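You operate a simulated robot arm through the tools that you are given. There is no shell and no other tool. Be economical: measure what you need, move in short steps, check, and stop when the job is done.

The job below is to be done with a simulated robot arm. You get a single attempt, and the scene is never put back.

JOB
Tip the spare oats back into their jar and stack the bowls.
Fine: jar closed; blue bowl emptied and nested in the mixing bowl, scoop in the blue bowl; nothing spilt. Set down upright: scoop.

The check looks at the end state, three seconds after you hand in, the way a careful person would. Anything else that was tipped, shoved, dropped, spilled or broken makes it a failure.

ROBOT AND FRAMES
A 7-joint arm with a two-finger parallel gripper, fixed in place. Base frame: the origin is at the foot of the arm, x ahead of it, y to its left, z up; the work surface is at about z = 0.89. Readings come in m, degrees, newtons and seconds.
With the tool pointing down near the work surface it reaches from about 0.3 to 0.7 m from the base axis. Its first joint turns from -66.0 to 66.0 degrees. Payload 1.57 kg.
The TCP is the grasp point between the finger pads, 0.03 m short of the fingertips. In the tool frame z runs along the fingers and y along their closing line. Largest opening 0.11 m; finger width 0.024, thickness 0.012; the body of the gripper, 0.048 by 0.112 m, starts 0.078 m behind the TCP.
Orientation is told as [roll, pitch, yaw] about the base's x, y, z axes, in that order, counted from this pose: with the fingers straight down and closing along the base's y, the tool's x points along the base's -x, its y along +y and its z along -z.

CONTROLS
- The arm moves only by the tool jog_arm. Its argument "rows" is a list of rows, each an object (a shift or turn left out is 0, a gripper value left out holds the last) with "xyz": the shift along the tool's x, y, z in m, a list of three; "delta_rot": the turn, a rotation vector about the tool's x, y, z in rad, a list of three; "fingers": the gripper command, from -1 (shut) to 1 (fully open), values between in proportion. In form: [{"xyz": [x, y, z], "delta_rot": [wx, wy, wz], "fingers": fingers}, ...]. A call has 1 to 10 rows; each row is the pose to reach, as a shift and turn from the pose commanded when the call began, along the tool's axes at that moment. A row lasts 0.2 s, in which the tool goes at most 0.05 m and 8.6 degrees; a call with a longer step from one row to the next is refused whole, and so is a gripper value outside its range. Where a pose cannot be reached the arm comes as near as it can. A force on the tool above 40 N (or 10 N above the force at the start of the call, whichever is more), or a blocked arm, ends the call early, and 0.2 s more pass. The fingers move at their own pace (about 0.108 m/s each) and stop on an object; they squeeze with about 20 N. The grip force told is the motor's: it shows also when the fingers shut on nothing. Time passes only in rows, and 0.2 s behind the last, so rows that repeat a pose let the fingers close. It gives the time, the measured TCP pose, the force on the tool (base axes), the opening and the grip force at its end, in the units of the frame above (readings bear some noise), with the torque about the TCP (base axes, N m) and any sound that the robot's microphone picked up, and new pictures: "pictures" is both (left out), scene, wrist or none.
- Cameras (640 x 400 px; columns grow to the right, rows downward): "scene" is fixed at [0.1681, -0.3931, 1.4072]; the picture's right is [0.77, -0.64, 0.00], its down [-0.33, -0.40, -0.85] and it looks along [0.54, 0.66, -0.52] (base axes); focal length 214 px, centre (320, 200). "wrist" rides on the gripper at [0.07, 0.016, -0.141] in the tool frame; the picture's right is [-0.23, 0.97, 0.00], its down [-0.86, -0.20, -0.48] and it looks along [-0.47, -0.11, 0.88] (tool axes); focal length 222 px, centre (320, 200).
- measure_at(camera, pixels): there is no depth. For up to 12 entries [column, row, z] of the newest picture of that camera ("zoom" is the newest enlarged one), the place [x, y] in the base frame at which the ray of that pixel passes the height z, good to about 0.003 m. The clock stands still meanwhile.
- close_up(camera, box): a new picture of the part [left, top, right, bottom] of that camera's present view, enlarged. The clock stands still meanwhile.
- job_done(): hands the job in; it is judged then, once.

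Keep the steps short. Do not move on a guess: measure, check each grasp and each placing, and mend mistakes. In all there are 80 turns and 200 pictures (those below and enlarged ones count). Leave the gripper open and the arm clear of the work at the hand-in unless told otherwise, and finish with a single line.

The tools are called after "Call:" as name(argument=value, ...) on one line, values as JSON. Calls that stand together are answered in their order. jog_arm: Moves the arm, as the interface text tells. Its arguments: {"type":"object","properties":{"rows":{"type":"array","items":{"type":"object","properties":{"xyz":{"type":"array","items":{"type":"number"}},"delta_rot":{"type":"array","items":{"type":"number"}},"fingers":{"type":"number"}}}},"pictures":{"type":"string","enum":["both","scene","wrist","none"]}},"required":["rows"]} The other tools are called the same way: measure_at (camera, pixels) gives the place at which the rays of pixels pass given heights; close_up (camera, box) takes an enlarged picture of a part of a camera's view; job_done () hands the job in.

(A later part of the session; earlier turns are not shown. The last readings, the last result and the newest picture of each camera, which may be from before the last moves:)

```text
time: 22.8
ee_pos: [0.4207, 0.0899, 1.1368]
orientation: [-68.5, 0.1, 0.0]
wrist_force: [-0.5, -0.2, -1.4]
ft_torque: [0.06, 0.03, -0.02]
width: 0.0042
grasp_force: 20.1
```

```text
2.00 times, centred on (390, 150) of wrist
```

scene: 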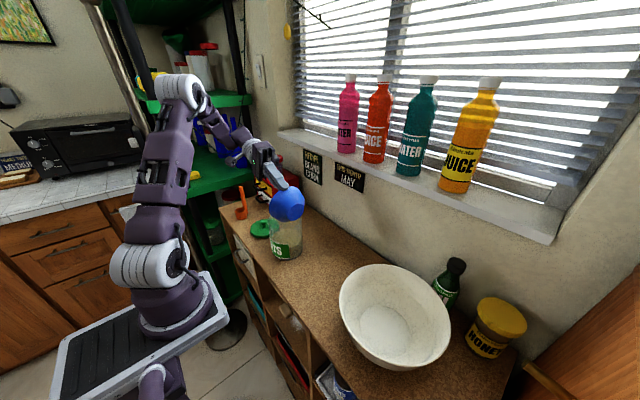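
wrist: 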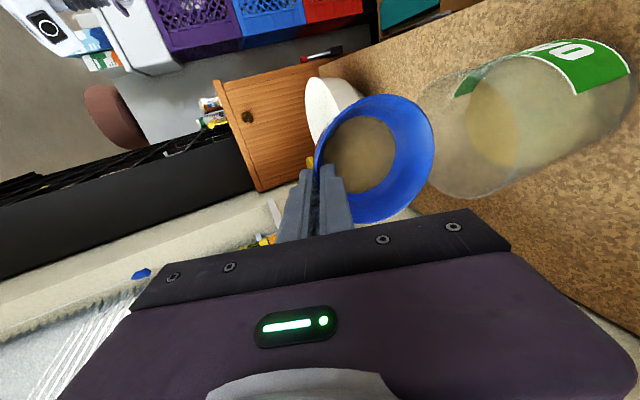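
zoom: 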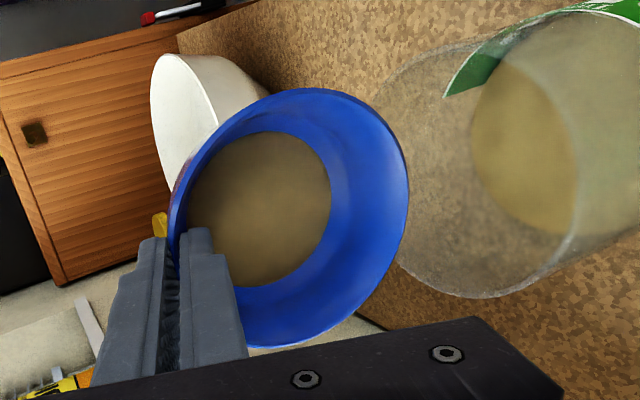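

Oats still cling at about 88°. I'll tilt on to about 104°, lip still over the jar.

Call:
jog_arm(rows=[{"xyz": [0, 0.0017, -0.0075], "delta_rot": [0.07, 0, 0]}, {"xyz": [0, 0.0034, -0.0151], "delta_rot": [0.14, 0, 0]}, {"xyz": [0, 0.006, -0.022], "delta_rot": [0.21, 0, 0]}, {"xyz": [0, 0.0085, -0.029], "delta_rot": [0.28, 0, 0]}, {"xyz": [0, 0.0085, -0.029], "delta_rot": [0.28, 0, 0]}, {"xyz": [0, 0.0085, -0.029], "delta_rot": [0.28, 0, 0]}, {"xyz": [0, 0.0085, -0.029], "delta_rot": [0.28, 0, 0]}])

Call:
close_up(camera="scene", box=[220, 140, 380, 270])

Call:
close_up(camera="wrist", box=[270, 50, 510, 250])

```text
time: 24.4
ee_pos: [0.4212, 0.1184, 1.1407]
orientation: [-84.5, 0.0, 0.0]
wrist_force: [-0.5, -0.9, -2.2]
ft_torque: [0.07, -0.01, 0.03]
width: 0.0043
grasp_force: 20.1
```

scene: 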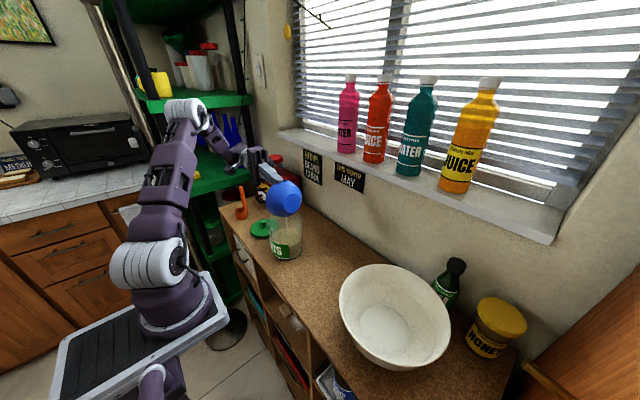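
wrist: 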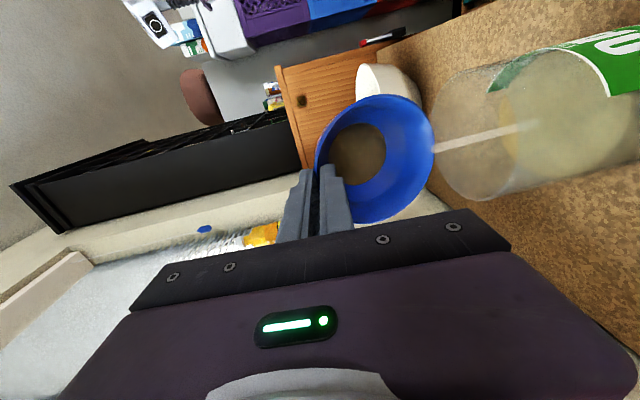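

```text
3.08 times, centred on (300, 205) of scene
```

zoom: 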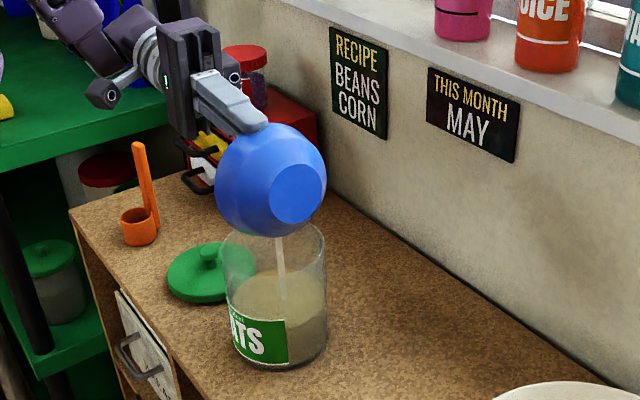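

```text
2.00 times, centred on (390, 150) of wrist
```

zoom: 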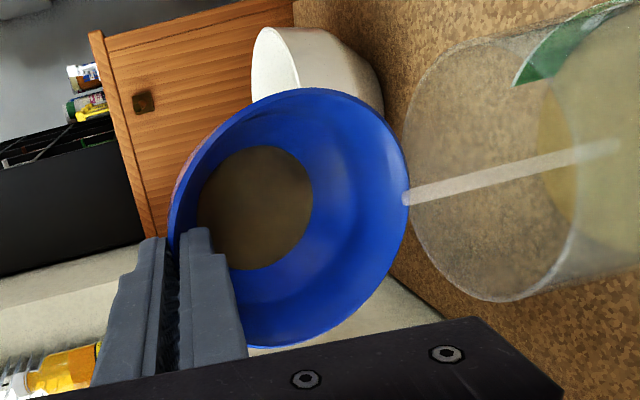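

It's pouring in a thin stream straight into the jar. I'll hold still and let it run.

Call:
jog_arm(rows=[{"xyz": [0, 0, 0]}, {"xyz": [0, 0, 0]}, {"xyz": [0, 0, 0]}, {"xyz": [0, 0, 0]}, {"xyz": [0, 0, 0]}, {"xyz": [0, 0, 0]}, {"xyz": [0, 0, 0]}, {"xyz": [0, 0, 0]}, {"xyz": [0, 0, 0]}, {"xyz": [0, 0, 0]}], pictures="wrist")

Call:
close_up(camera="wrist", box=[270, 50, 510, 250])

```text
time: 26.6
ee_pos: [0.4213, 0.1204, 1.1388]
orientation: [-84.4, -0.1, -0.1]
wrist_force: [0.8, -1.0, -1.9]
ft_torque: [0.08, 0.01, 0.05]
width: 0.0042
grasp_force: 19.5
```

wrist: 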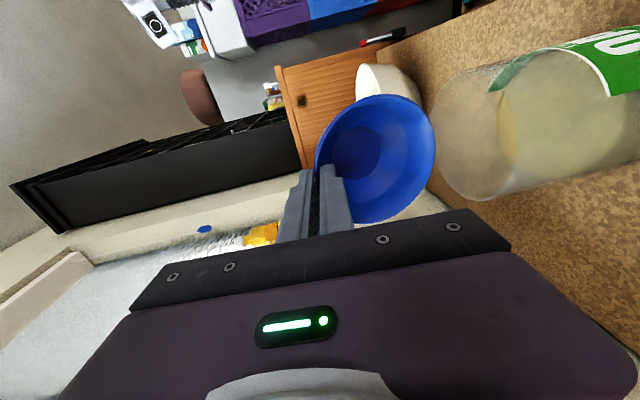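

```text
2.00 times, centred on (390, 150) of wrist
```

zoom: 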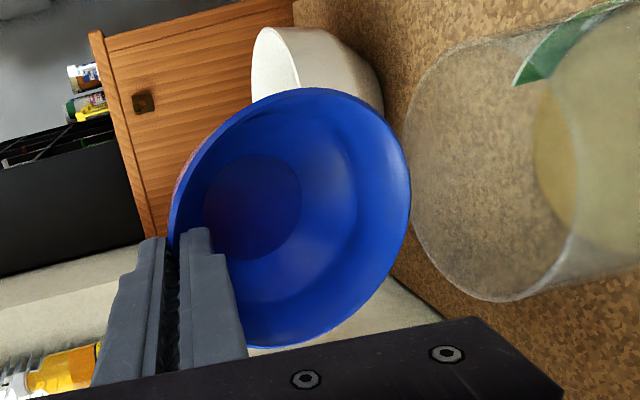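

Bowl is empty and the stream has stopped. I'll rise first, then unwind the tilt away from the jar.

Call:
jog_arm(rows=[{"xyz": [0, -0.03, 0]}, {"xyz": [0, -0.06, 0], "delta_rot": [-0.1, 0, 0]}, {"xyz": [0, -0.07, 0.015], "delta_rot": [-0.24, 0, 0]}, {"xyz": [0, -0.07, 0.03], "delta_rot": [-0.38, 0, 0]}, {"xyz": [0, -0.07, 0.045], "delta_rot": [-0.52, 0, 0]}, {"xyz": [0, -0.07, 0.06], "delta_rot": [-0.66, 0, 0]}, {"xyz": [0, -0.07, 0.08], "delta_rot": [-0.8, 0, 0]}, {"xyz": [0, -0.07, 0.1], "delta_rot": [-0.94, 0, 0]}, {"xyz": [0, -0.07, 0.12], "delta_rot": [-1.08, 0, 0]}, {"xyz": [0, -0.07, 0.14], "delta_rot": [-1.22, 0, 0]}], pictures="scene")

Call:
jog_arm(rows=[{"delta_rot": [-0.14, 0, 0]}, {"delta_rot": [-0.28, 0, 0]}, {"delta_rot": [-0.42, 0, 0]}, {"delta_rot": [-0.56, 0, 0]}, {"delta_rot": [-0.602, 0, 0]}], pictures="both")

```text
time: 28.8
ee_pos: [0.4211, -0.0257, 1.1952]
orientation: [-14.5, 0.0, 0.0]
wrist_force: [-0.2, -0.9, -1.5]
ft_torque: [0.0, 0.03, 0.0]
width: 0.0039
grasp_force: 19.8
```

scene: 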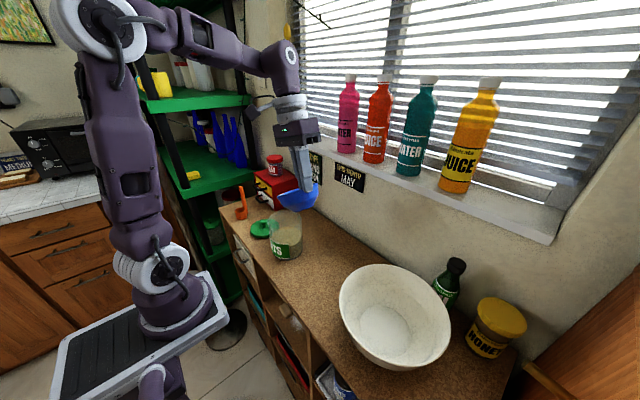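

```text
time: 30.0
ee_pos: [0.4217, -0.0267, 1.1963]
orientation: [20.0, -0.1, 0.0]
wrist_force: [-0.3, 1.1, -1.2]
ft_torque: [-0.09, 0.03, 0.03]
width: 0.0037
grasp_force: 19.9
```

scene: 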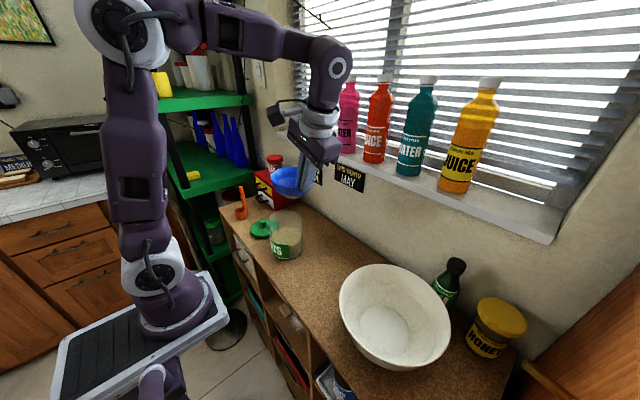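
wrist: 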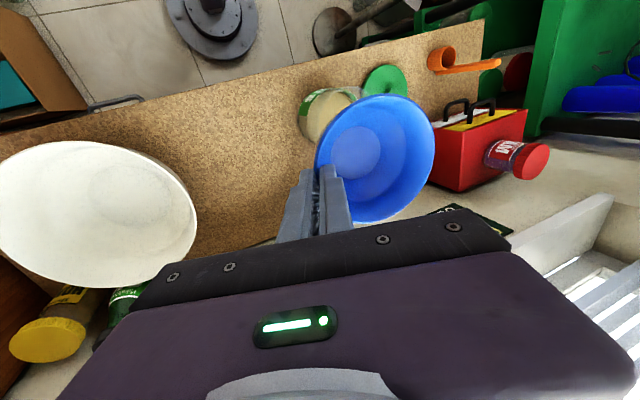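

I'll check how level the bowl sits in the grip, and confirm nothing spilt by the jar.

Call:
close_up(camera="scene", box=[230, 140, 350, 230])

Call:
close_up(camera="wrist", box=[280, 50, 480, 230])

Call:
close_up(camera="scene", box=[220, 190, 340, 280])

Call:
close_up(camera="scene", box=[330, 240, 540, 375])

```text
4.44 times, centred on (290, 185) of scene
```

zoom: 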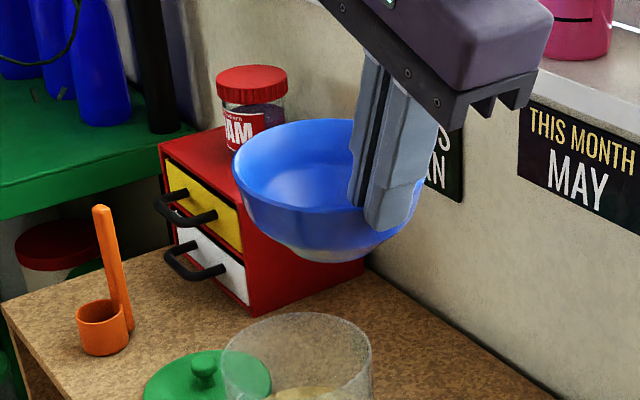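

```text
2.22 times, centred on (380, 140) of wrist
```

zoom: 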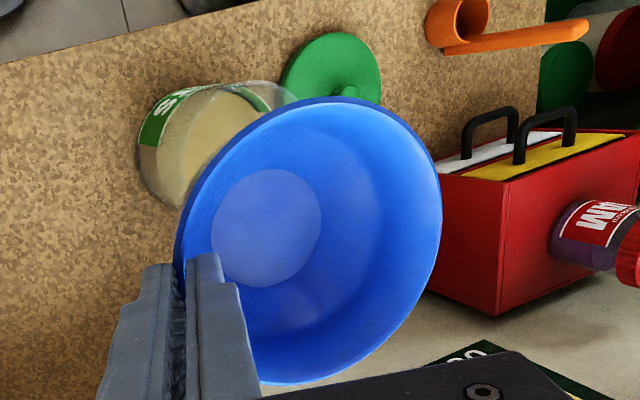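

```text
4.44 times, centred on (280, 235) of scene
```

zoom: 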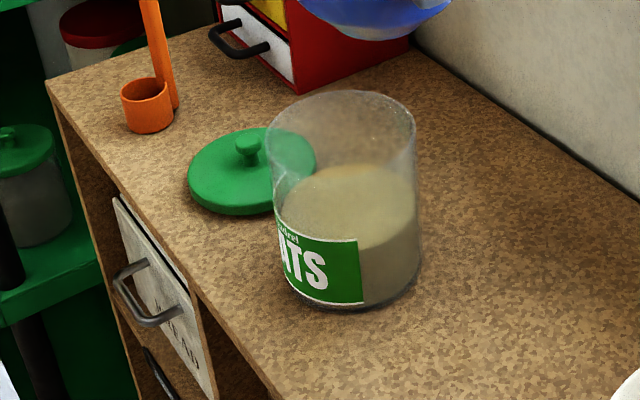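

```text
2.96 times, centred on (435, 308) of scene
```

zoom: 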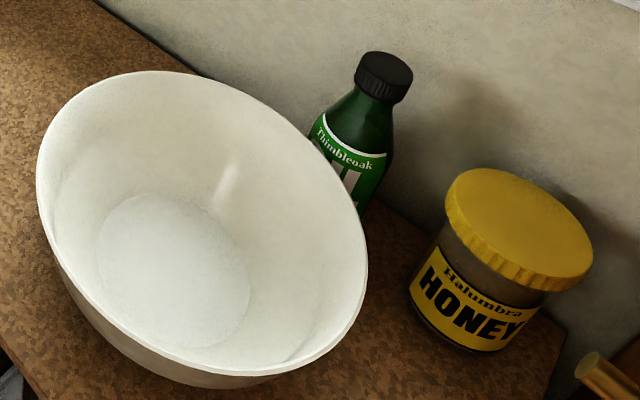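

Call:
measure_at(camera="wrist", pixels=[[355.7, 152.6, 1.146], [355.7, 152.6, 1.14], [434.7, 146, 1.188], [434.7, 146, 1.175], [388, 93.7, 1.188], [366, 223, 1.188], [388, 93.7, 1.18], [366, 223, 1.18], [331, 155, 1.146], [380, 152, 1.146]])

Call:
measure_at(camera="scene", pixels=[[270.3, 181, 1.188], [293, 166.5, 1.188], [306, 192, 1.188], [287, 190.5, 1.188], [293, 203.5, 1.142], [287, 190.5, 1.175], [270.3, 181, 1.175]])

```text
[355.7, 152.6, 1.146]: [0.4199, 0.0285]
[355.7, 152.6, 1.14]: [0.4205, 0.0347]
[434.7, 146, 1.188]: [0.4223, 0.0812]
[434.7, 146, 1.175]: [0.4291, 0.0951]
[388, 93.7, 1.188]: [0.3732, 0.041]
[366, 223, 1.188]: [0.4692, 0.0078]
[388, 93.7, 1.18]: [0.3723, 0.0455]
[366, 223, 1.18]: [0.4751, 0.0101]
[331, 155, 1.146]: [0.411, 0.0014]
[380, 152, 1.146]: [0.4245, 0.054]
```

```text
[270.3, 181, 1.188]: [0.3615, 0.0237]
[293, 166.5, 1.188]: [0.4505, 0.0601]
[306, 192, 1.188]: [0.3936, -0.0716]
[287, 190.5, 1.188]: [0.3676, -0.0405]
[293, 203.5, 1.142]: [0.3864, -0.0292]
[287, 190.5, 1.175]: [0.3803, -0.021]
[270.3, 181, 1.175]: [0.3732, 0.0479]
```

The bowl is level in the grip (base centre and rim centre coincide) and there are no spilt oats. I'll carry it above the mixing bowl, yawing back to -45°.

Call:
jog_arm(rows=[{"xyz": [0.001, -0.0365, -0.0058], "delta_rot": [0, -0.0336, 0.0923]}, {"xyz": [0.002, -0.073, -0.0117], "delta_rot": [0, -0.0671, 0.1845]}, {"xyz": [0.003, -0.1094, -0.0175], "delta_rot": [0, -0.1007, 0.2768]}, {"xyz": [0.0045, -0.1459, -0.0233], "delta_rot": [0, -0.1343, 0.369]}, {"xyz": [0.0056, -0.1824, -0.0291], "delta_rot": [0, -0.1678, 0.4613]}, {"xyz": [0.0067, -0.2189, -0.035], "delta_rot": [0, -0.2014, 0.5535]}, {"xyz": [0.0079, -0.2553, -0.0408], "delta_rot": [0, -0.2349, 0.6458]}, {"xyz": [0.009, -0.2918, -0.0466], "delta_rot": [0, -0.2685, 0.738]}, {"xyz": [0.009, -0.2918, -0.0466], "delta_rot": [0, -0.2685, 0.738]}])

Call:
close_up(camera="scene", box=[330, 200, 540, 375])

```text
time: 32.0
ee_pos: [0.414, -0.3185, 1.1407]
orientation: [20.0, -0.1, -45.0]
wrist_force: [-0.3, -0.9, -1.4]
ft_torque: [-0.03, 0.09, 0.0]
width: 0.0038
grasp_force: 19.8
```

scene: 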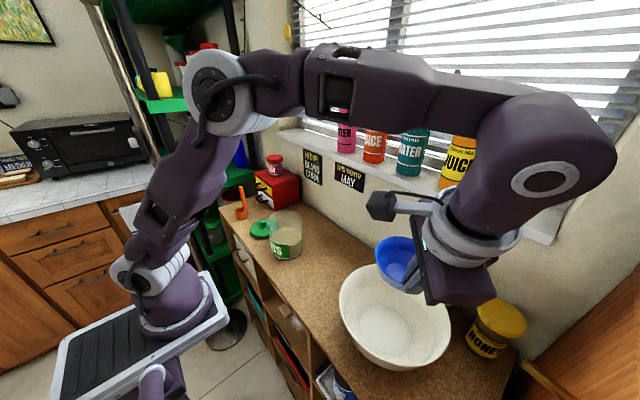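
wrist: 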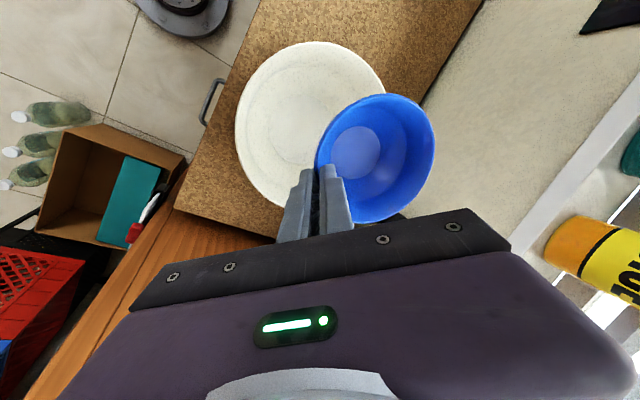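

```text
2.29 times, centred on (435, 288) of scene
```

zoom: 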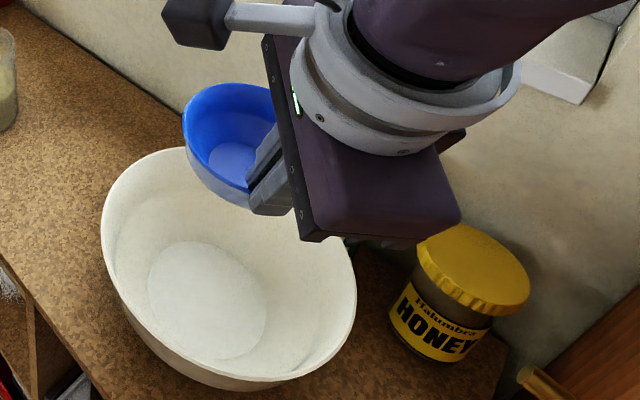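

I'll re-measure the mixing bowl from here before lowering.

Call:
measure_at(camera="wrist", pixels=[[235, 130, 0.995], [308, 41.5, 0.995], [384, 90, 0.995], [270, 203, 0.995], [255, 65, 0.995], [354, 152, 1.09]])

Call:
close_up(camera="wrist", box=[220, 30, 450, 230])

```text
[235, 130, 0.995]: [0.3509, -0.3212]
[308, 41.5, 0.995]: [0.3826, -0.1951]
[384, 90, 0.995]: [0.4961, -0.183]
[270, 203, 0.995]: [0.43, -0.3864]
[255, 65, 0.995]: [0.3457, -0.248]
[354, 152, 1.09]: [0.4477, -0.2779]
```

```text
2.00 times, centred on (335, 130) of wrist
```

zoom: 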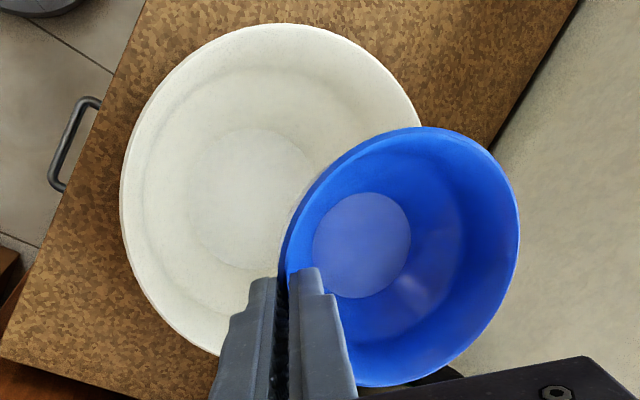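

Centre confirmed at (0.45, -0.28), with the blue bowl straight over it. I'll lower to about 2 cm above the floor.

Call:
jog_arm(rows=[{"xyz": [0, -0.0123, 0.0338]}, {"xyz": [0, -0.0246, 0.0677]}, {"xyz": [0, -0.0369, 0.1015]}, {"xyz": [0, -0.0479, 0.1316]}, {"xyz": [0, -0.0564, 0.1551]}, {"xyz": [0, -0.0564, 0.1551]}])

Call:
close_up(camera="scene", box=[330, 220, 500, 375])

Call:
close_up(camera="wrist", box=[190, 30, 450, 240])

```text
time: 33.4
ee_pos: [0.4129, -0.3161, 0.976]
orientation: [20.1, -0.1, -45.0]
wrist_force: [0.7, 0.5, -2.3]
ft_torque: [-0.08, 0.08, 0.0]
width: 0.0035
grasp_force: 20.1
```

scene: 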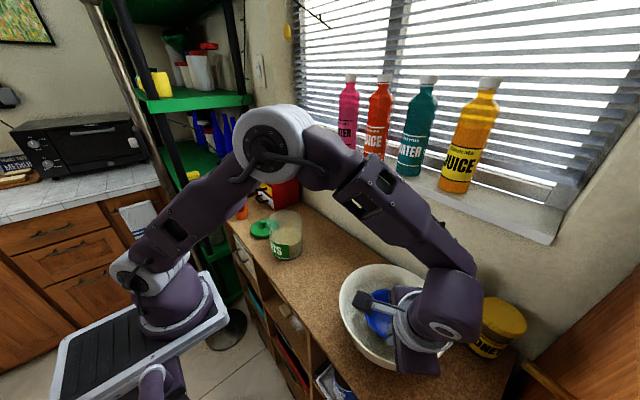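
wrist: 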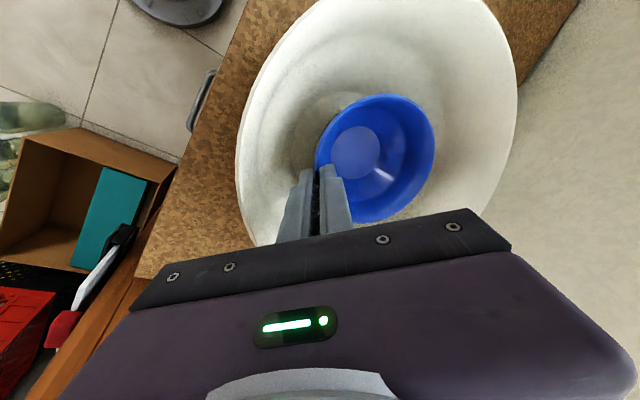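

```text
2.58 times, centred on (415, 298) of scene
```

zoom: 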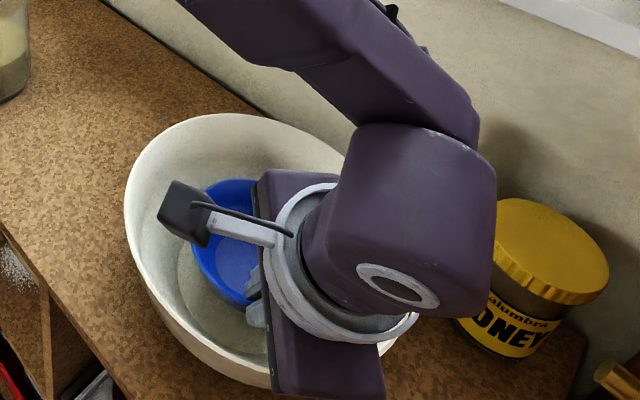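

```text
1.90 times, centred on (320, 135) of wrist
```

zoom: 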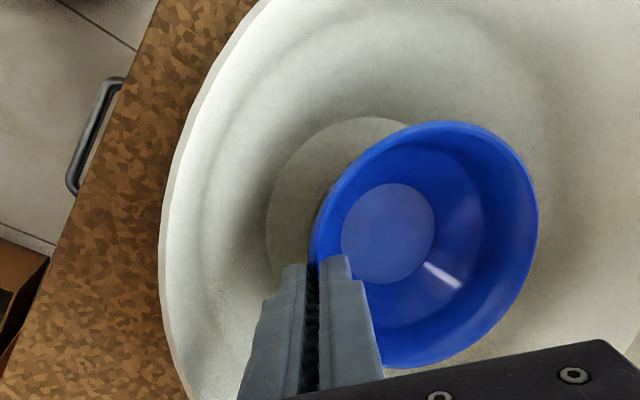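

Plenty of room. I'll lower in small steps and watch the force.

Call:
jog_arm(rows=[{"xyz": [0, -0.0014, 0.0038]}, {"xyz": [0, -0.0027, 0.0075]}, {"xyz": [0, -0.0041, 0.0113]}, {"xyz": [0, -0.0048, 0.0132]}, {"xyz": [0, -0.0048, 0.0132]}], pictures="none")

```text
time: 34.6
ee_pos: [0.4137, -0.3172, 0.9627]
orientation: [20.0, -0.2, -45.0]
wrist_force: [-1.7, -4.9, 14.5]
ft_torque: [0.02, -0.22, -0.06]
width: 0.0038
grasp_force: 19.8
```

Contact, 14.5 N up. I'll look at what is touching.

Call:
jog_arm(rows=[{"xyz": [0, 0.001, -0.0028]}, {"xyz": [0, 0.001, -0.0028]}])

Call:
close_up(camera="scene", box=[330, 250, 460, 375])

Call:
close_up(camera="wrist", box=[230, 50, 450, 240])

```text
time: 35.2
ee_pos: [0.4128, -0.3163, 0.9647]
orientation: [20.0, 0.0, -45.0]
wrist_force: [-0.5, 0.8, -1.6]
ft_torque: [-0.06, 0.05, 0.02]
width: 0.0034
grasp_force: 20.4
```

scene: 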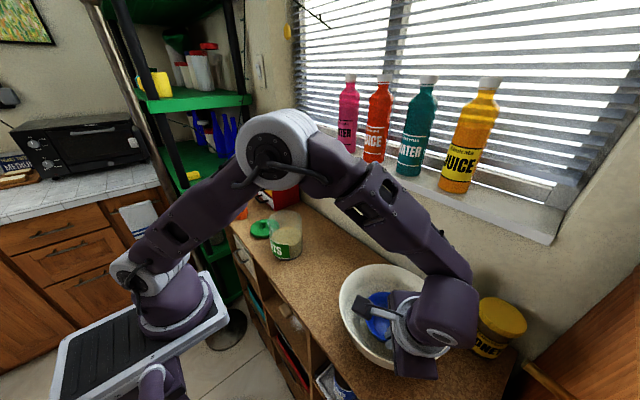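
wrist: 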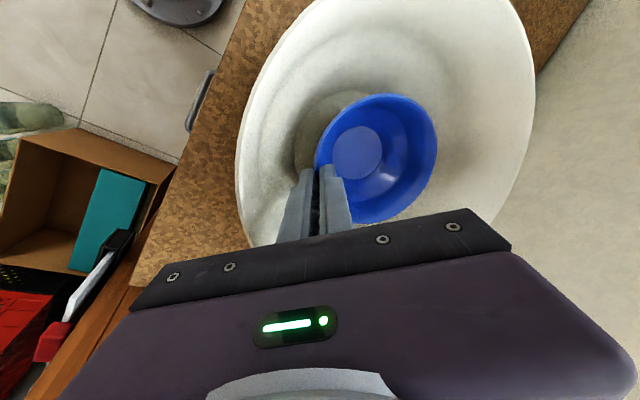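

```text
3.20 times, centred on (395, 312) of scene
```

zoom: 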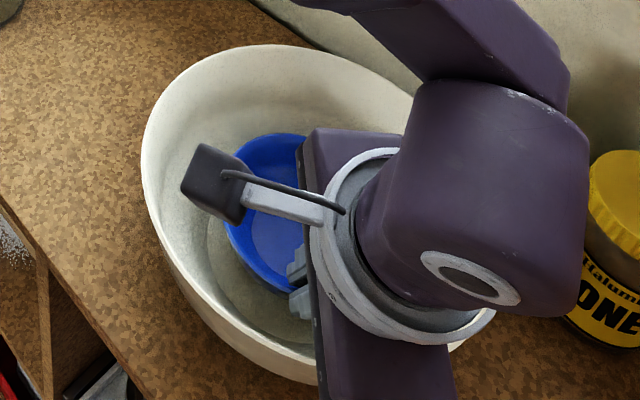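

```text
2.11 times, centred on (340, 145) of wrist
```

zoom: 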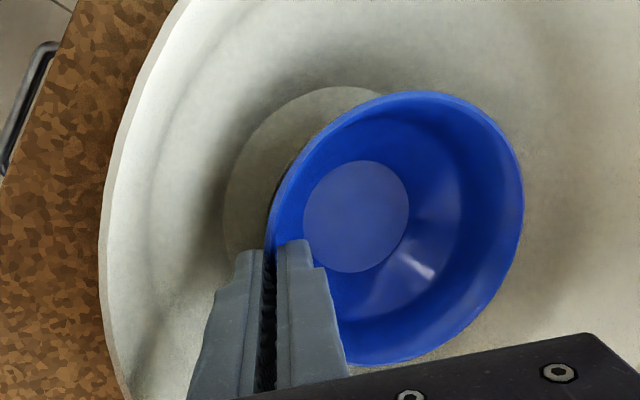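

It was the base on the mixing bowl's floor (the hand has rim clearance). I'll lower lightly to touch, then open a little.

Call:
jog_arm(rows=[{"xyz": [0, -0.0006, 0.0016]}, {"xyz": [0, -0.0006, 0.0016]}, {"xyz": [0, -0.0006, 0.0016], "fingers": -0.85}, {"xyz": [0, -0.0006, 0.0016], "fingers": -0.7}, {"xyz": [0, -0.0006, 0.0016], "fingers": -0.7}])

Call:
close_up(camera="wrist", box=[230, 50, 450, 240])

```text
time: 36.4
ee_pos: [0.412, -0.3167, 0.9628]
orientation: [19.9, 0.0, -45.0]
wrist_force: [0.1, -0.2, 0.3]
ft_torque: [0.03, -0.03, 0.03]
width: 0.0165
grasp_force: 0.1
```

scene: 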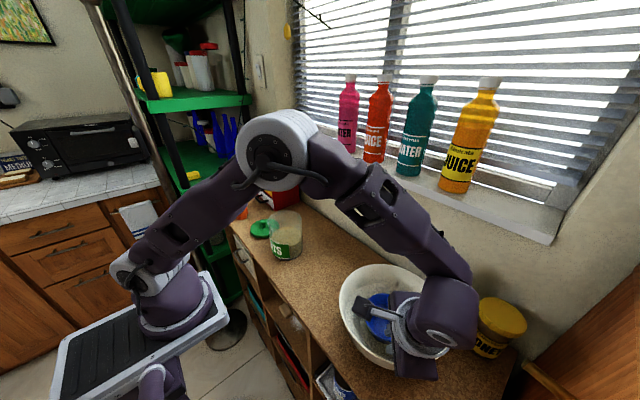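
wrist: 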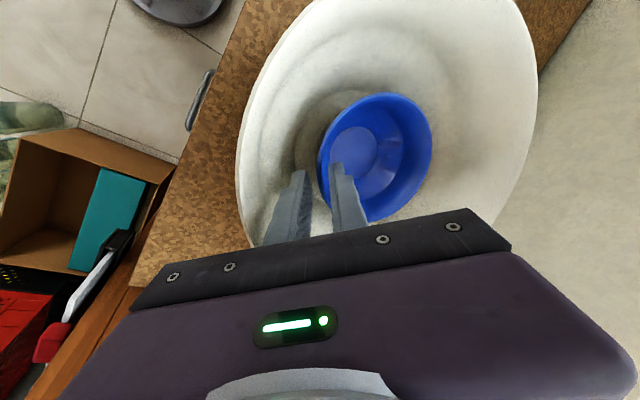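

```text
2.11 times, centred on (340, 145) of wrist
```

zoom: 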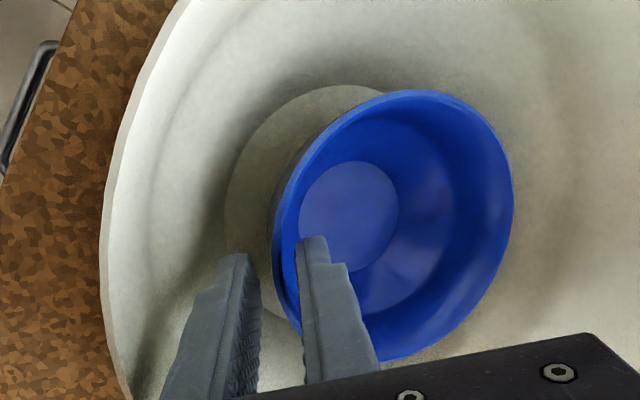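

Released, and the bowl sits freely with both fingers off the wall. I'll withdraw along the fingers, then up.

Call:
jog_arm(rows=[{"xyz": [0, 0, -0.015]}, {"xyz": [0, 0, -0.04]}, {"xyz": [0, 0, -0.07]}, {"xyz": [0, 0.02, -0.11]}, {"xyz": [0, 0.04, -0.155]}, {"xyz": [0, 0.055, -0.2], "delta_rot": [0.1, 0, 0]}, {"xyz": [0, 0.06, -0.22], "delta_rot": [0.22, 0, 0]}, {"xyz": [0, 0.06, -0.22], "delta_rot": [0.349, 0, 0]}])

Call:
close_up(camera="wrist", box=[200, 0, 460, 200])

```text
time: 38.2
ee_pos: [0.3981, -0.3313, 1.1898]
orientation: [-0.1, -0.1, -45.0]
wrist_force: [-0.2, 0.6, 0.2]
ft_torque: [-0.03, 0.01, -0.03]
width: 0.0166
grasp_force: 0.0
```

scene: 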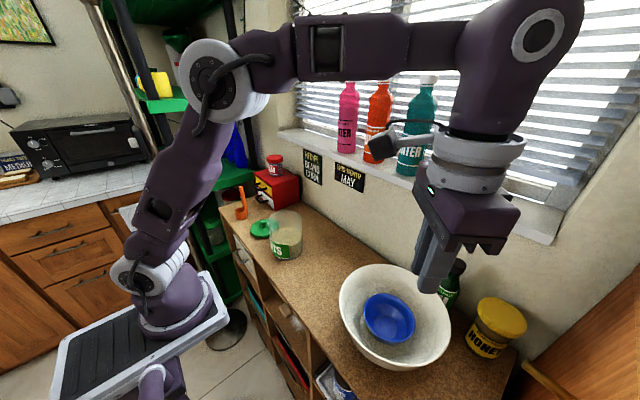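
wrist: 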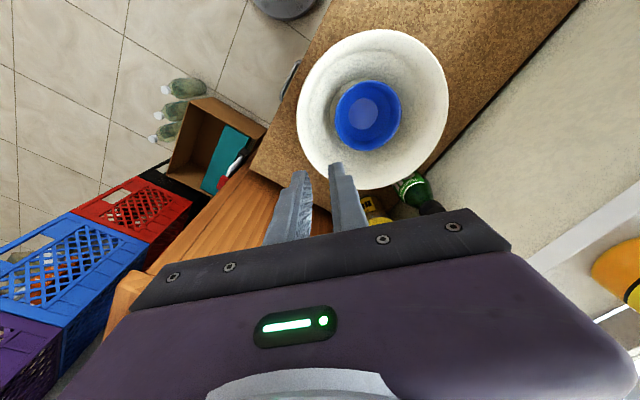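

```text
2.00 times, centred on (330, 100) of wrist
```

zoom: 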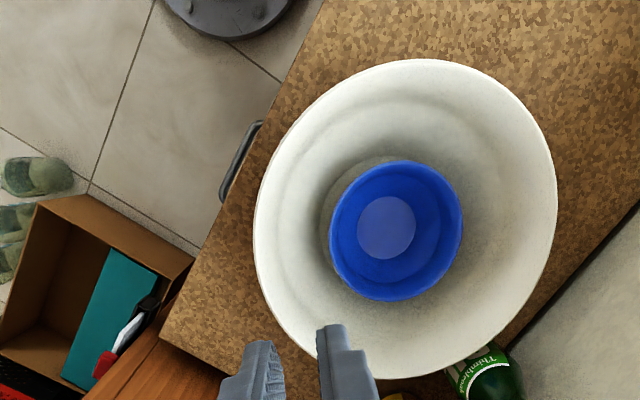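

The blue bowl nests flat in the mixing bowl. Next is the lid: I'll travel high to above its knob, turning yaw back to 0 and opening half.

Call:
jog_arm(rows=[{"xyz": [0.0318, 0.0332, 0], "delta_rot": [0, 0, -0.0785], "fingers": -0.1}, {"xyz": [0.0636, 0.0664, 0], "delta_rot": [0, 0, -0.157]}, {"xyz": [0.0954, 0.0996, 0], "delta_rot": [0, 0, -0.2355]}, {"xyz": [0.1272, 0.1328, 0], "delta_rot": [0, 0, -0.314]}, {"xyz": [0.159, 0.166, 0], "delta_rot": [0, 0, -0.3925]}, {"xyz": [0.1908, 0.1992, 0], "delta_rot": [0, 0, -0.471]}, {"xyz": [0.2226, 0.2324, 0], "delta_rot": [0, 0, -0.5495]}, {"xyz": [0.2544, 0.2656, 0], "delta_rot": [0, 0, -0.628]}, {"xyz": [0.2862, 0.2988, 0], "delta_rot": [0, 0, -0.7065]}, {"xyz": [0.318, 0.332, 0], "delta_rot": [0, 0, -0.785]}], pictures="none")

Call:
jog_arm(rows=[{"xyz": [0, 0.04, 0]}, {"xyz": [0, 0.08, 0]}, {"xyz": [0, 0.1, 0.02]}, {"xyz": [0, 0.1, 0.04]}])

Call:
close_up(camera="wrist", box=[200, 50, 440, 200])

```text
time: 40.4
ee_pos: [0.4051, 0.1307, 1.1895]
orientation: [-0.1, -0.1, 0.2]
wrist_force: [-0.4, 0.6, -0.2]
ft_torque: [-0.01, 0.0, 0.01]
width: 0.0495
grasp_force: 0.1
```

```text
time: 41.4
ee_pos: [0.4075, 0.2306, 1.1485]
orientation: [-0.1, 0.0, 0.1]
wrist_force: [-0.8, -0.6, 0.3]
ft_torque: [0.0, -0.03, 0.0]
width: 0.0495
grasp_force: 0.0
```

scene: 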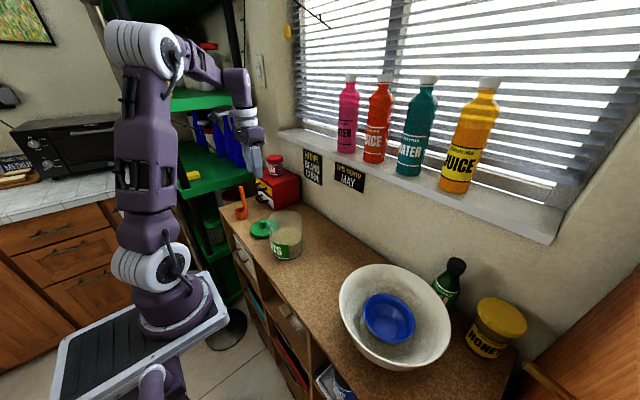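
wrist: 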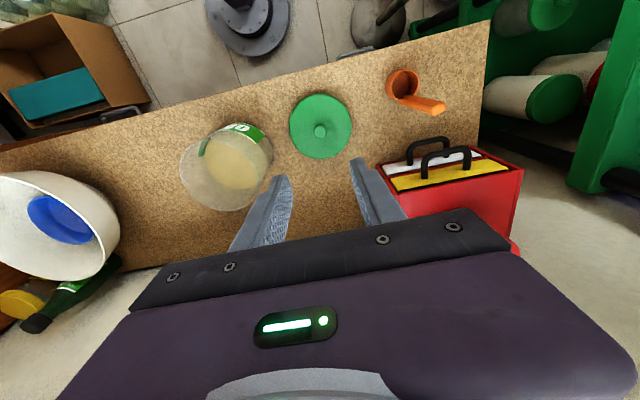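

```text
2.67 times, centred on (320, 125) of wrist
```

zoom: 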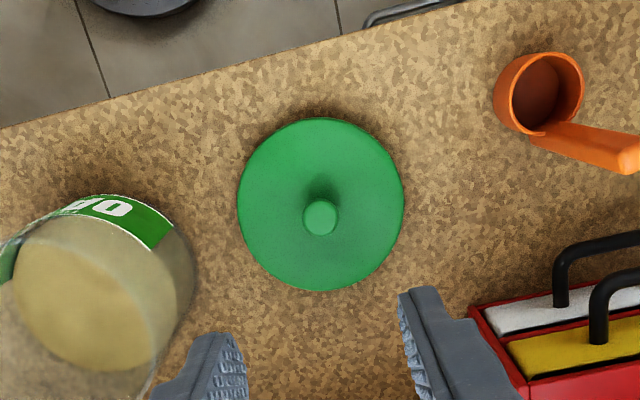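

Call:
measure_at(camera="wrist", pixels=[[320.4, 126.9, 0.905], [289, 126.9, 0.905], [352, 126.9, 0.905], [320, 131.4, 0.92], [320, 131.4, 0.93], [313.6, 131.4, 0.925], [326.7, 131.4, 0.925], [402.5, 84.5, 0.93], [386, 83, 0.93], [419, 83, 0.93], [441, 106, 1.02], [404, 99, 0.93]])

Call:
measure_at(camera="scene", pixels=[[263.8, 221.5, 0.92], [263.8, 221.5, 0.93], [263.8, 221.5, 0.925]])

Call:
close_up(camera="scene", box=[225, 175, 305, 245])

```text
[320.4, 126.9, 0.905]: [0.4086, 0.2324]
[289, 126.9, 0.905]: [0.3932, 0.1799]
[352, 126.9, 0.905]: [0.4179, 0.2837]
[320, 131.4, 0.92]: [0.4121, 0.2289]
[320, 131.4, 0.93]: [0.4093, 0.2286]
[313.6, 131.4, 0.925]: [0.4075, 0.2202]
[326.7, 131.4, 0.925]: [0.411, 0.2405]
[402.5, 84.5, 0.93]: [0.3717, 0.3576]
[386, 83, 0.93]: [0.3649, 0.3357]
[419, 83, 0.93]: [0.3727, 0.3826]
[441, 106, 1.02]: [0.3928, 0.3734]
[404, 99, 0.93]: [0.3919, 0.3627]
```

```text
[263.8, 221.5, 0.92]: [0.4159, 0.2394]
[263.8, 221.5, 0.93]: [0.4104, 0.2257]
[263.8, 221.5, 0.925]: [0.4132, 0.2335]
```

```text
5.71 times, centred on (265, 210) of scene
```

zoom: 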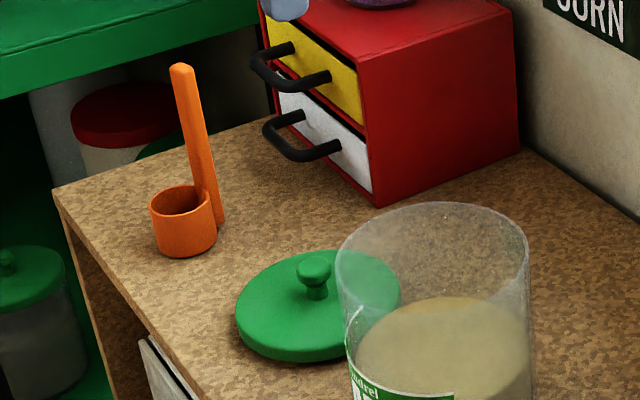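

Knob is at (0.411, 0.230), top z about 0.927. I'll descend above it in two stages.

Call:
jog_arm(rows=[{"xyz": [-0.0035, -0.0006, 0.045]}, {"xyz": [-0.0035, -0.0006, 0.09]}, {"xyz": [-0.0035, -0.0006, 0.135]}, {"xyz": [-0.0035, -0.0006, 0.165]}, {"xyz": [-0.0035, -0.0006, 0.165]}])

Call:
close_up(camera="scene", box=[225, 165, 325, 245])

Call:
close_up(camera="wrist", box=[220, 60, 460, 230])

```text
time: 42.6
ee_pos: [0.4097, 0.2286, 0.9849]
orientation: [0.0, -0.1, -0.1]
wrist_force: [-1.0, 0.5, -0.1]
ft_torque: [0.01, -0.01, 0.02]
width: 0.0496
grasp_force: 0.2
```

scene: 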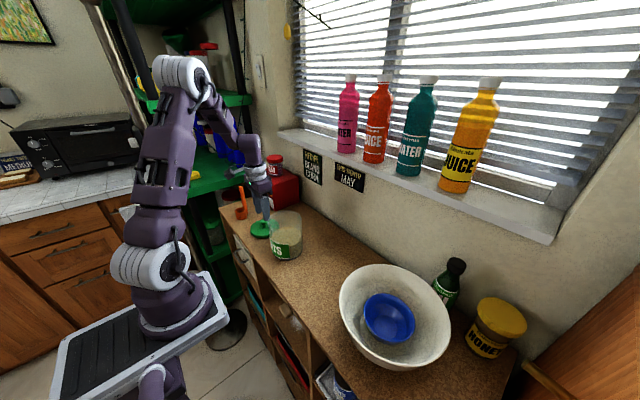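
wrist: 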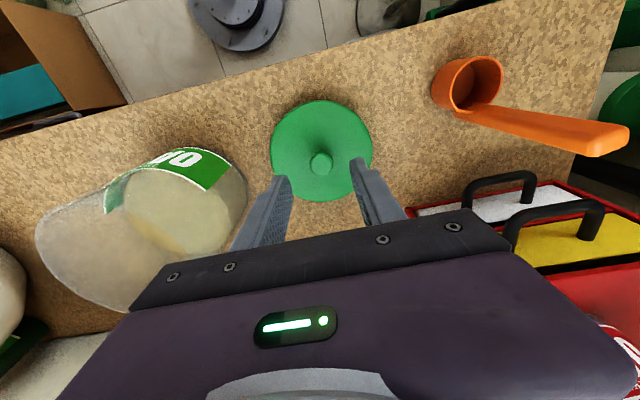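

```text
5.00 times, centred on (275, 205) of scene
```

zoom: 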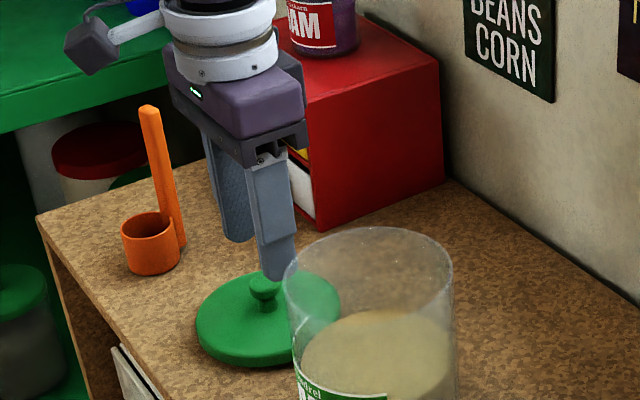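

```text
2.35 times, centred on (340, 145) of wrist
```

zoom: 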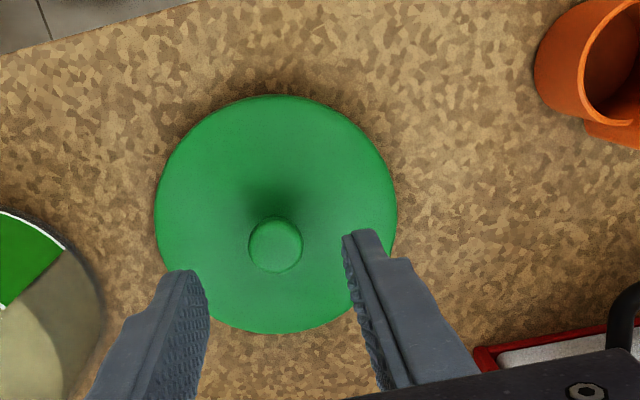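

I'll check the red drawer box's clearance from the hand before going lower.

Call:
measure_at(camera="wrist", pixels=[[510, 232, 0.97], [510, 232, 1.0], [552, 203, 0.97], [468, 190, 0.93], [418, 210, 0.89], [418, 210, 0.93], [625, 258, 1.0], [555, 266, 1.0]])

Call:
measure_at(camera="scene", pixels=[[291, 203, 1.0], [291, 210, 0.89], [299, 175, 1.0], [299, 175, 0.98]])

```text
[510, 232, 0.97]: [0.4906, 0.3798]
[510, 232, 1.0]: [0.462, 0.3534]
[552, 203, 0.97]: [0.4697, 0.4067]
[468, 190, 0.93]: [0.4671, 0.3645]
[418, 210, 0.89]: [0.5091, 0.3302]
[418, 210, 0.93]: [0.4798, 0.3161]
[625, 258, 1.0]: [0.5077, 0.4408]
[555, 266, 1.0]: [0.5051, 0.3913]
```

```text
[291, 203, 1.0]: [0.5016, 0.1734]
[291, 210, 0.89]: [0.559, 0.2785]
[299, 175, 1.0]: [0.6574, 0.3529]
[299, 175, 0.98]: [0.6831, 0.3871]
```

Box handles start at x≥0.46, y≥0.32, so the hand is clear. I'll go down to z 0.940 around the knob.

Call:
jog_arm(rows=[{"xyz": [-0.0012, 0.0014, 0.02]}, {"xyz": [-0.0012, 0.0014, 0.038]}, {"xyz": [-0.0012, 0.0014, 0.045]}, {"xyz": [-0.0012, 0.0014, 0.045]}])

Call:
close_up(camera="wrist", box=[220, 60, 460, 230])

Call:
close_up(camera="scene", box=[225, 185, 305, 245])

```text
time: 43.6
ee_pos: [0.4147, 0.2297, 0.9407]
orientation: [-0.1, 0.0, 0.1]
wrist_force: [0.1, 1.0, 0.7]
ft_torque: [-0.01, -0.01, 0.02]
width: 0.0496
grasp_force: 0.1
```

scene: 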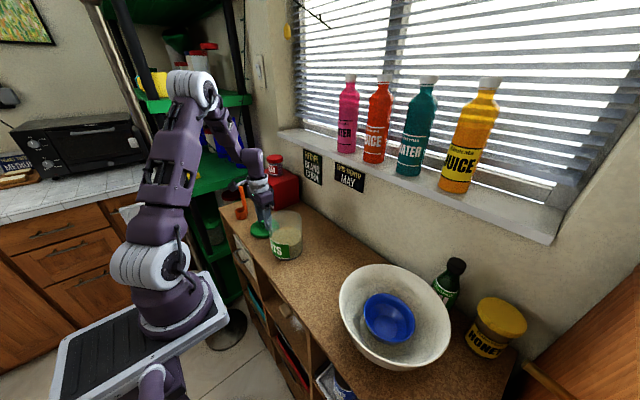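
wrist: 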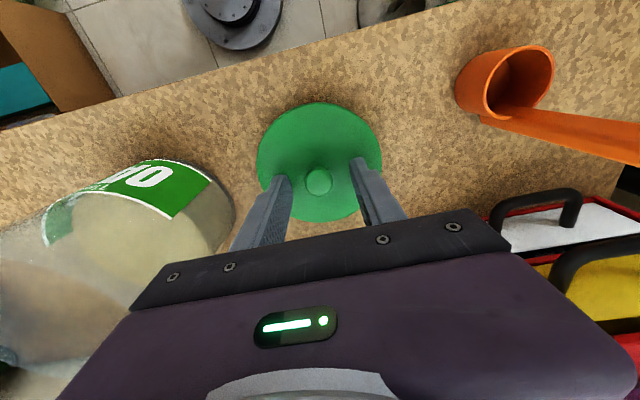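

```text
2.35 times, centred on (340, 145) of wrist
```

zoom: 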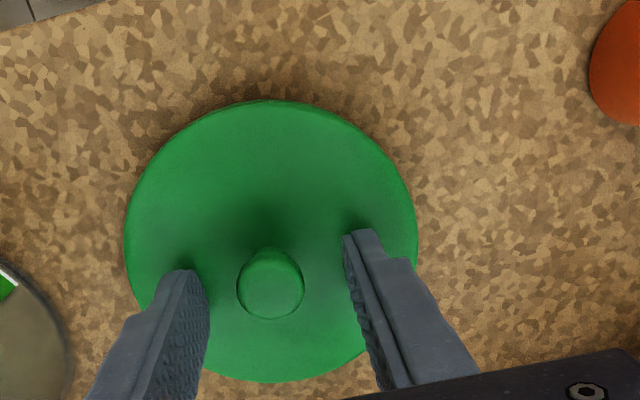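

```text
6.67 times, centred on (265, 215) of scene
```

zoom: 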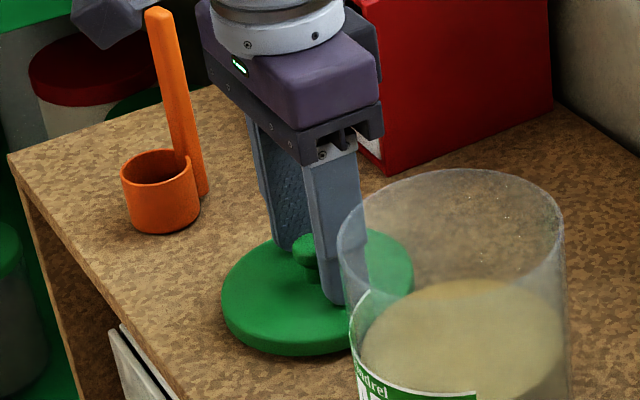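

The knob is between the pads, so I'll close.

Call:
jog_arm(rows=[{"fingers": -0.5}, {"fingers": -1}, {"fingers": -1}, {"fingers": -1}], pictures="wrist")

Call:
close_up(camera="wrist", box=[220, 60, 460, 230])

```text
time: 44.6
ee_pos: [0.4131, 0.2311, 0.941]
orientation: [-0.1, 0.0, 0.0]
wrist_force: [-0.3, -0.5, 0.5]
ft_torque: [-0.03, 0.0, -0.02]
width: 0.0197
grasp_force: 19.9
```

wrist: 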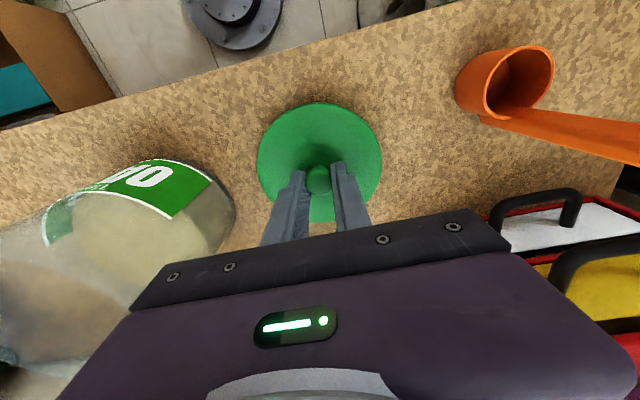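

```text
2.35 times, centred on (340, 145) of wrist
```

zoom: 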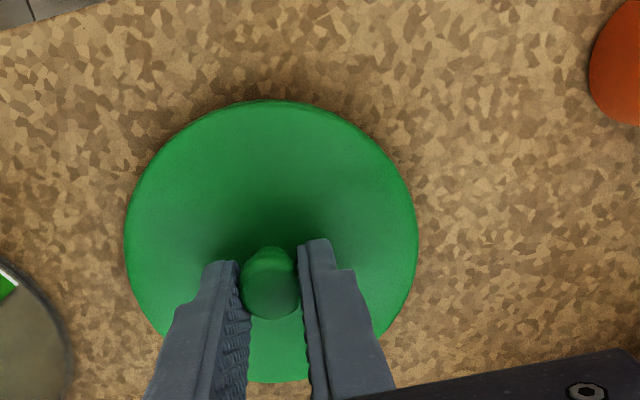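

Gripped at 19.7 mm. I'll lift it straight up 17 cm.

Call:
jog_arm(rows=[{"xyz": [0, 0, -0.015]}, {"xyz": [0, 0, -0.05]}, {"xyz": [0, 0, -0.09]}, {"xyz": [0, 0, -0.13]}, {"xyz": [0, 0, -0.17]}, {"xyz": [0, 0, -0.17]}])

Call:
close_up(camera="scene", box=[220, 140, 340, 260])

Call:
close_up(camera="wrist", box=[120, 60, 420, 250])

```text
time: 46.0
ee_pos: [0.4143, 0.2308, 1.1117]
orientation: [0.0, 0.0, -0.1]
wrist_force: [0.0, -1.0, 0.0]
ft_torque: [0.02, 0.0, 0.0]
width: 0.0195
grasp_force: 20.3
```

scene: 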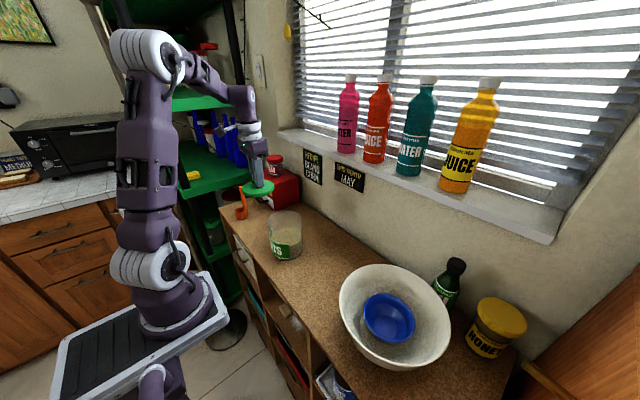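
wrist: 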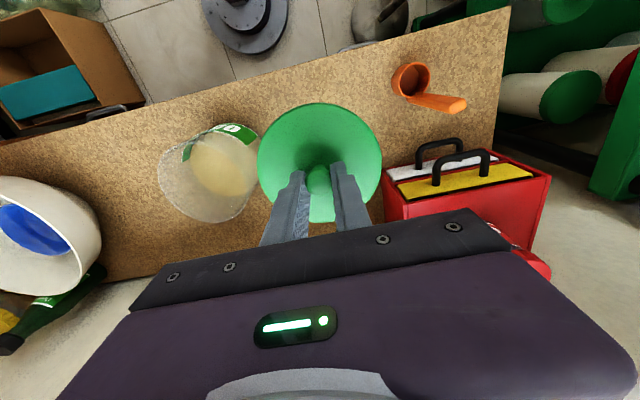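

```text
3.33 times, centred on (280, 200) of scene
```

zoom: 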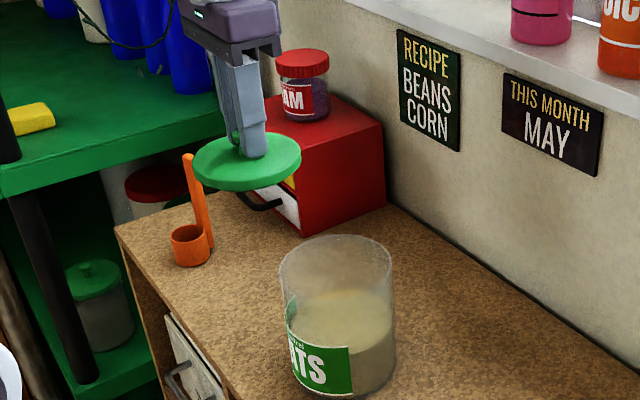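

```text
2.11 times, centred on (270, 155) of wrist
```

zoom: 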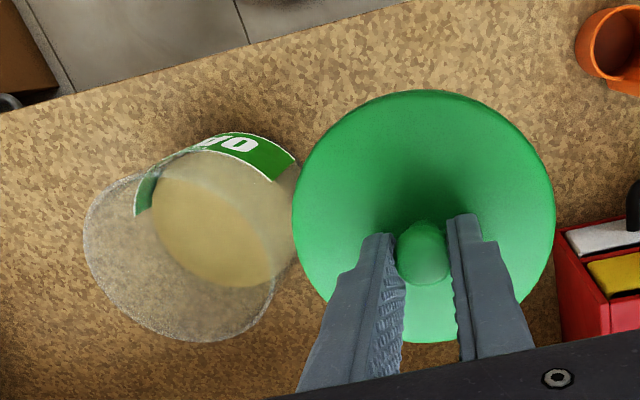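

Lid is held level. I'll measure lid centre and jar rim from the same picture.

Call:
measure_at(camera="wrist", pixels=[[319.3, 162.6, 1.073], [258, 160, 1.073], [382, 160, 1.073], [181.9, 173, 1.012], [194, 152.6, 1.012], [157.9, 173, 1.012], [202, 222, 1.012], [162, 150, 1.012], [180, 205, 1.012], [249, 197, 1.012], [320, 104, 1.073], [320, 222, 1.073]])

Call:
close_up(camera="wrist", box=[140, 100, 280, 240])

```text
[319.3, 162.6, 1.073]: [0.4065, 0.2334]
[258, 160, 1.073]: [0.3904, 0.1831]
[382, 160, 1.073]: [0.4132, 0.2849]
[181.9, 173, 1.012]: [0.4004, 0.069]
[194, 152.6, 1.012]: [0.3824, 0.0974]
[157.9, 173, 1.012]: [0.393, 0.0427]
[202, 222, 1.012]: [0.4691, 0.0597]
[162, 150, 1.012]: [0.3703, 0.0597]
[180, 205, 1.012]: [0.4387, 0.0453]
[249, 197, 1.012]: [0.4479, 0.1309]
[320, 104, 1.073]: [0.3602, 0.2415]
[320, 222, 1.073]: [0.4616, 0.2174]
```

```text
2.86 times, centred on (210, 170) of wrist
```

zoom: 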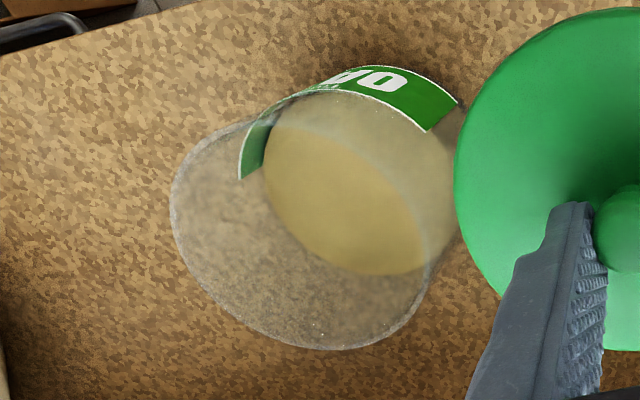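

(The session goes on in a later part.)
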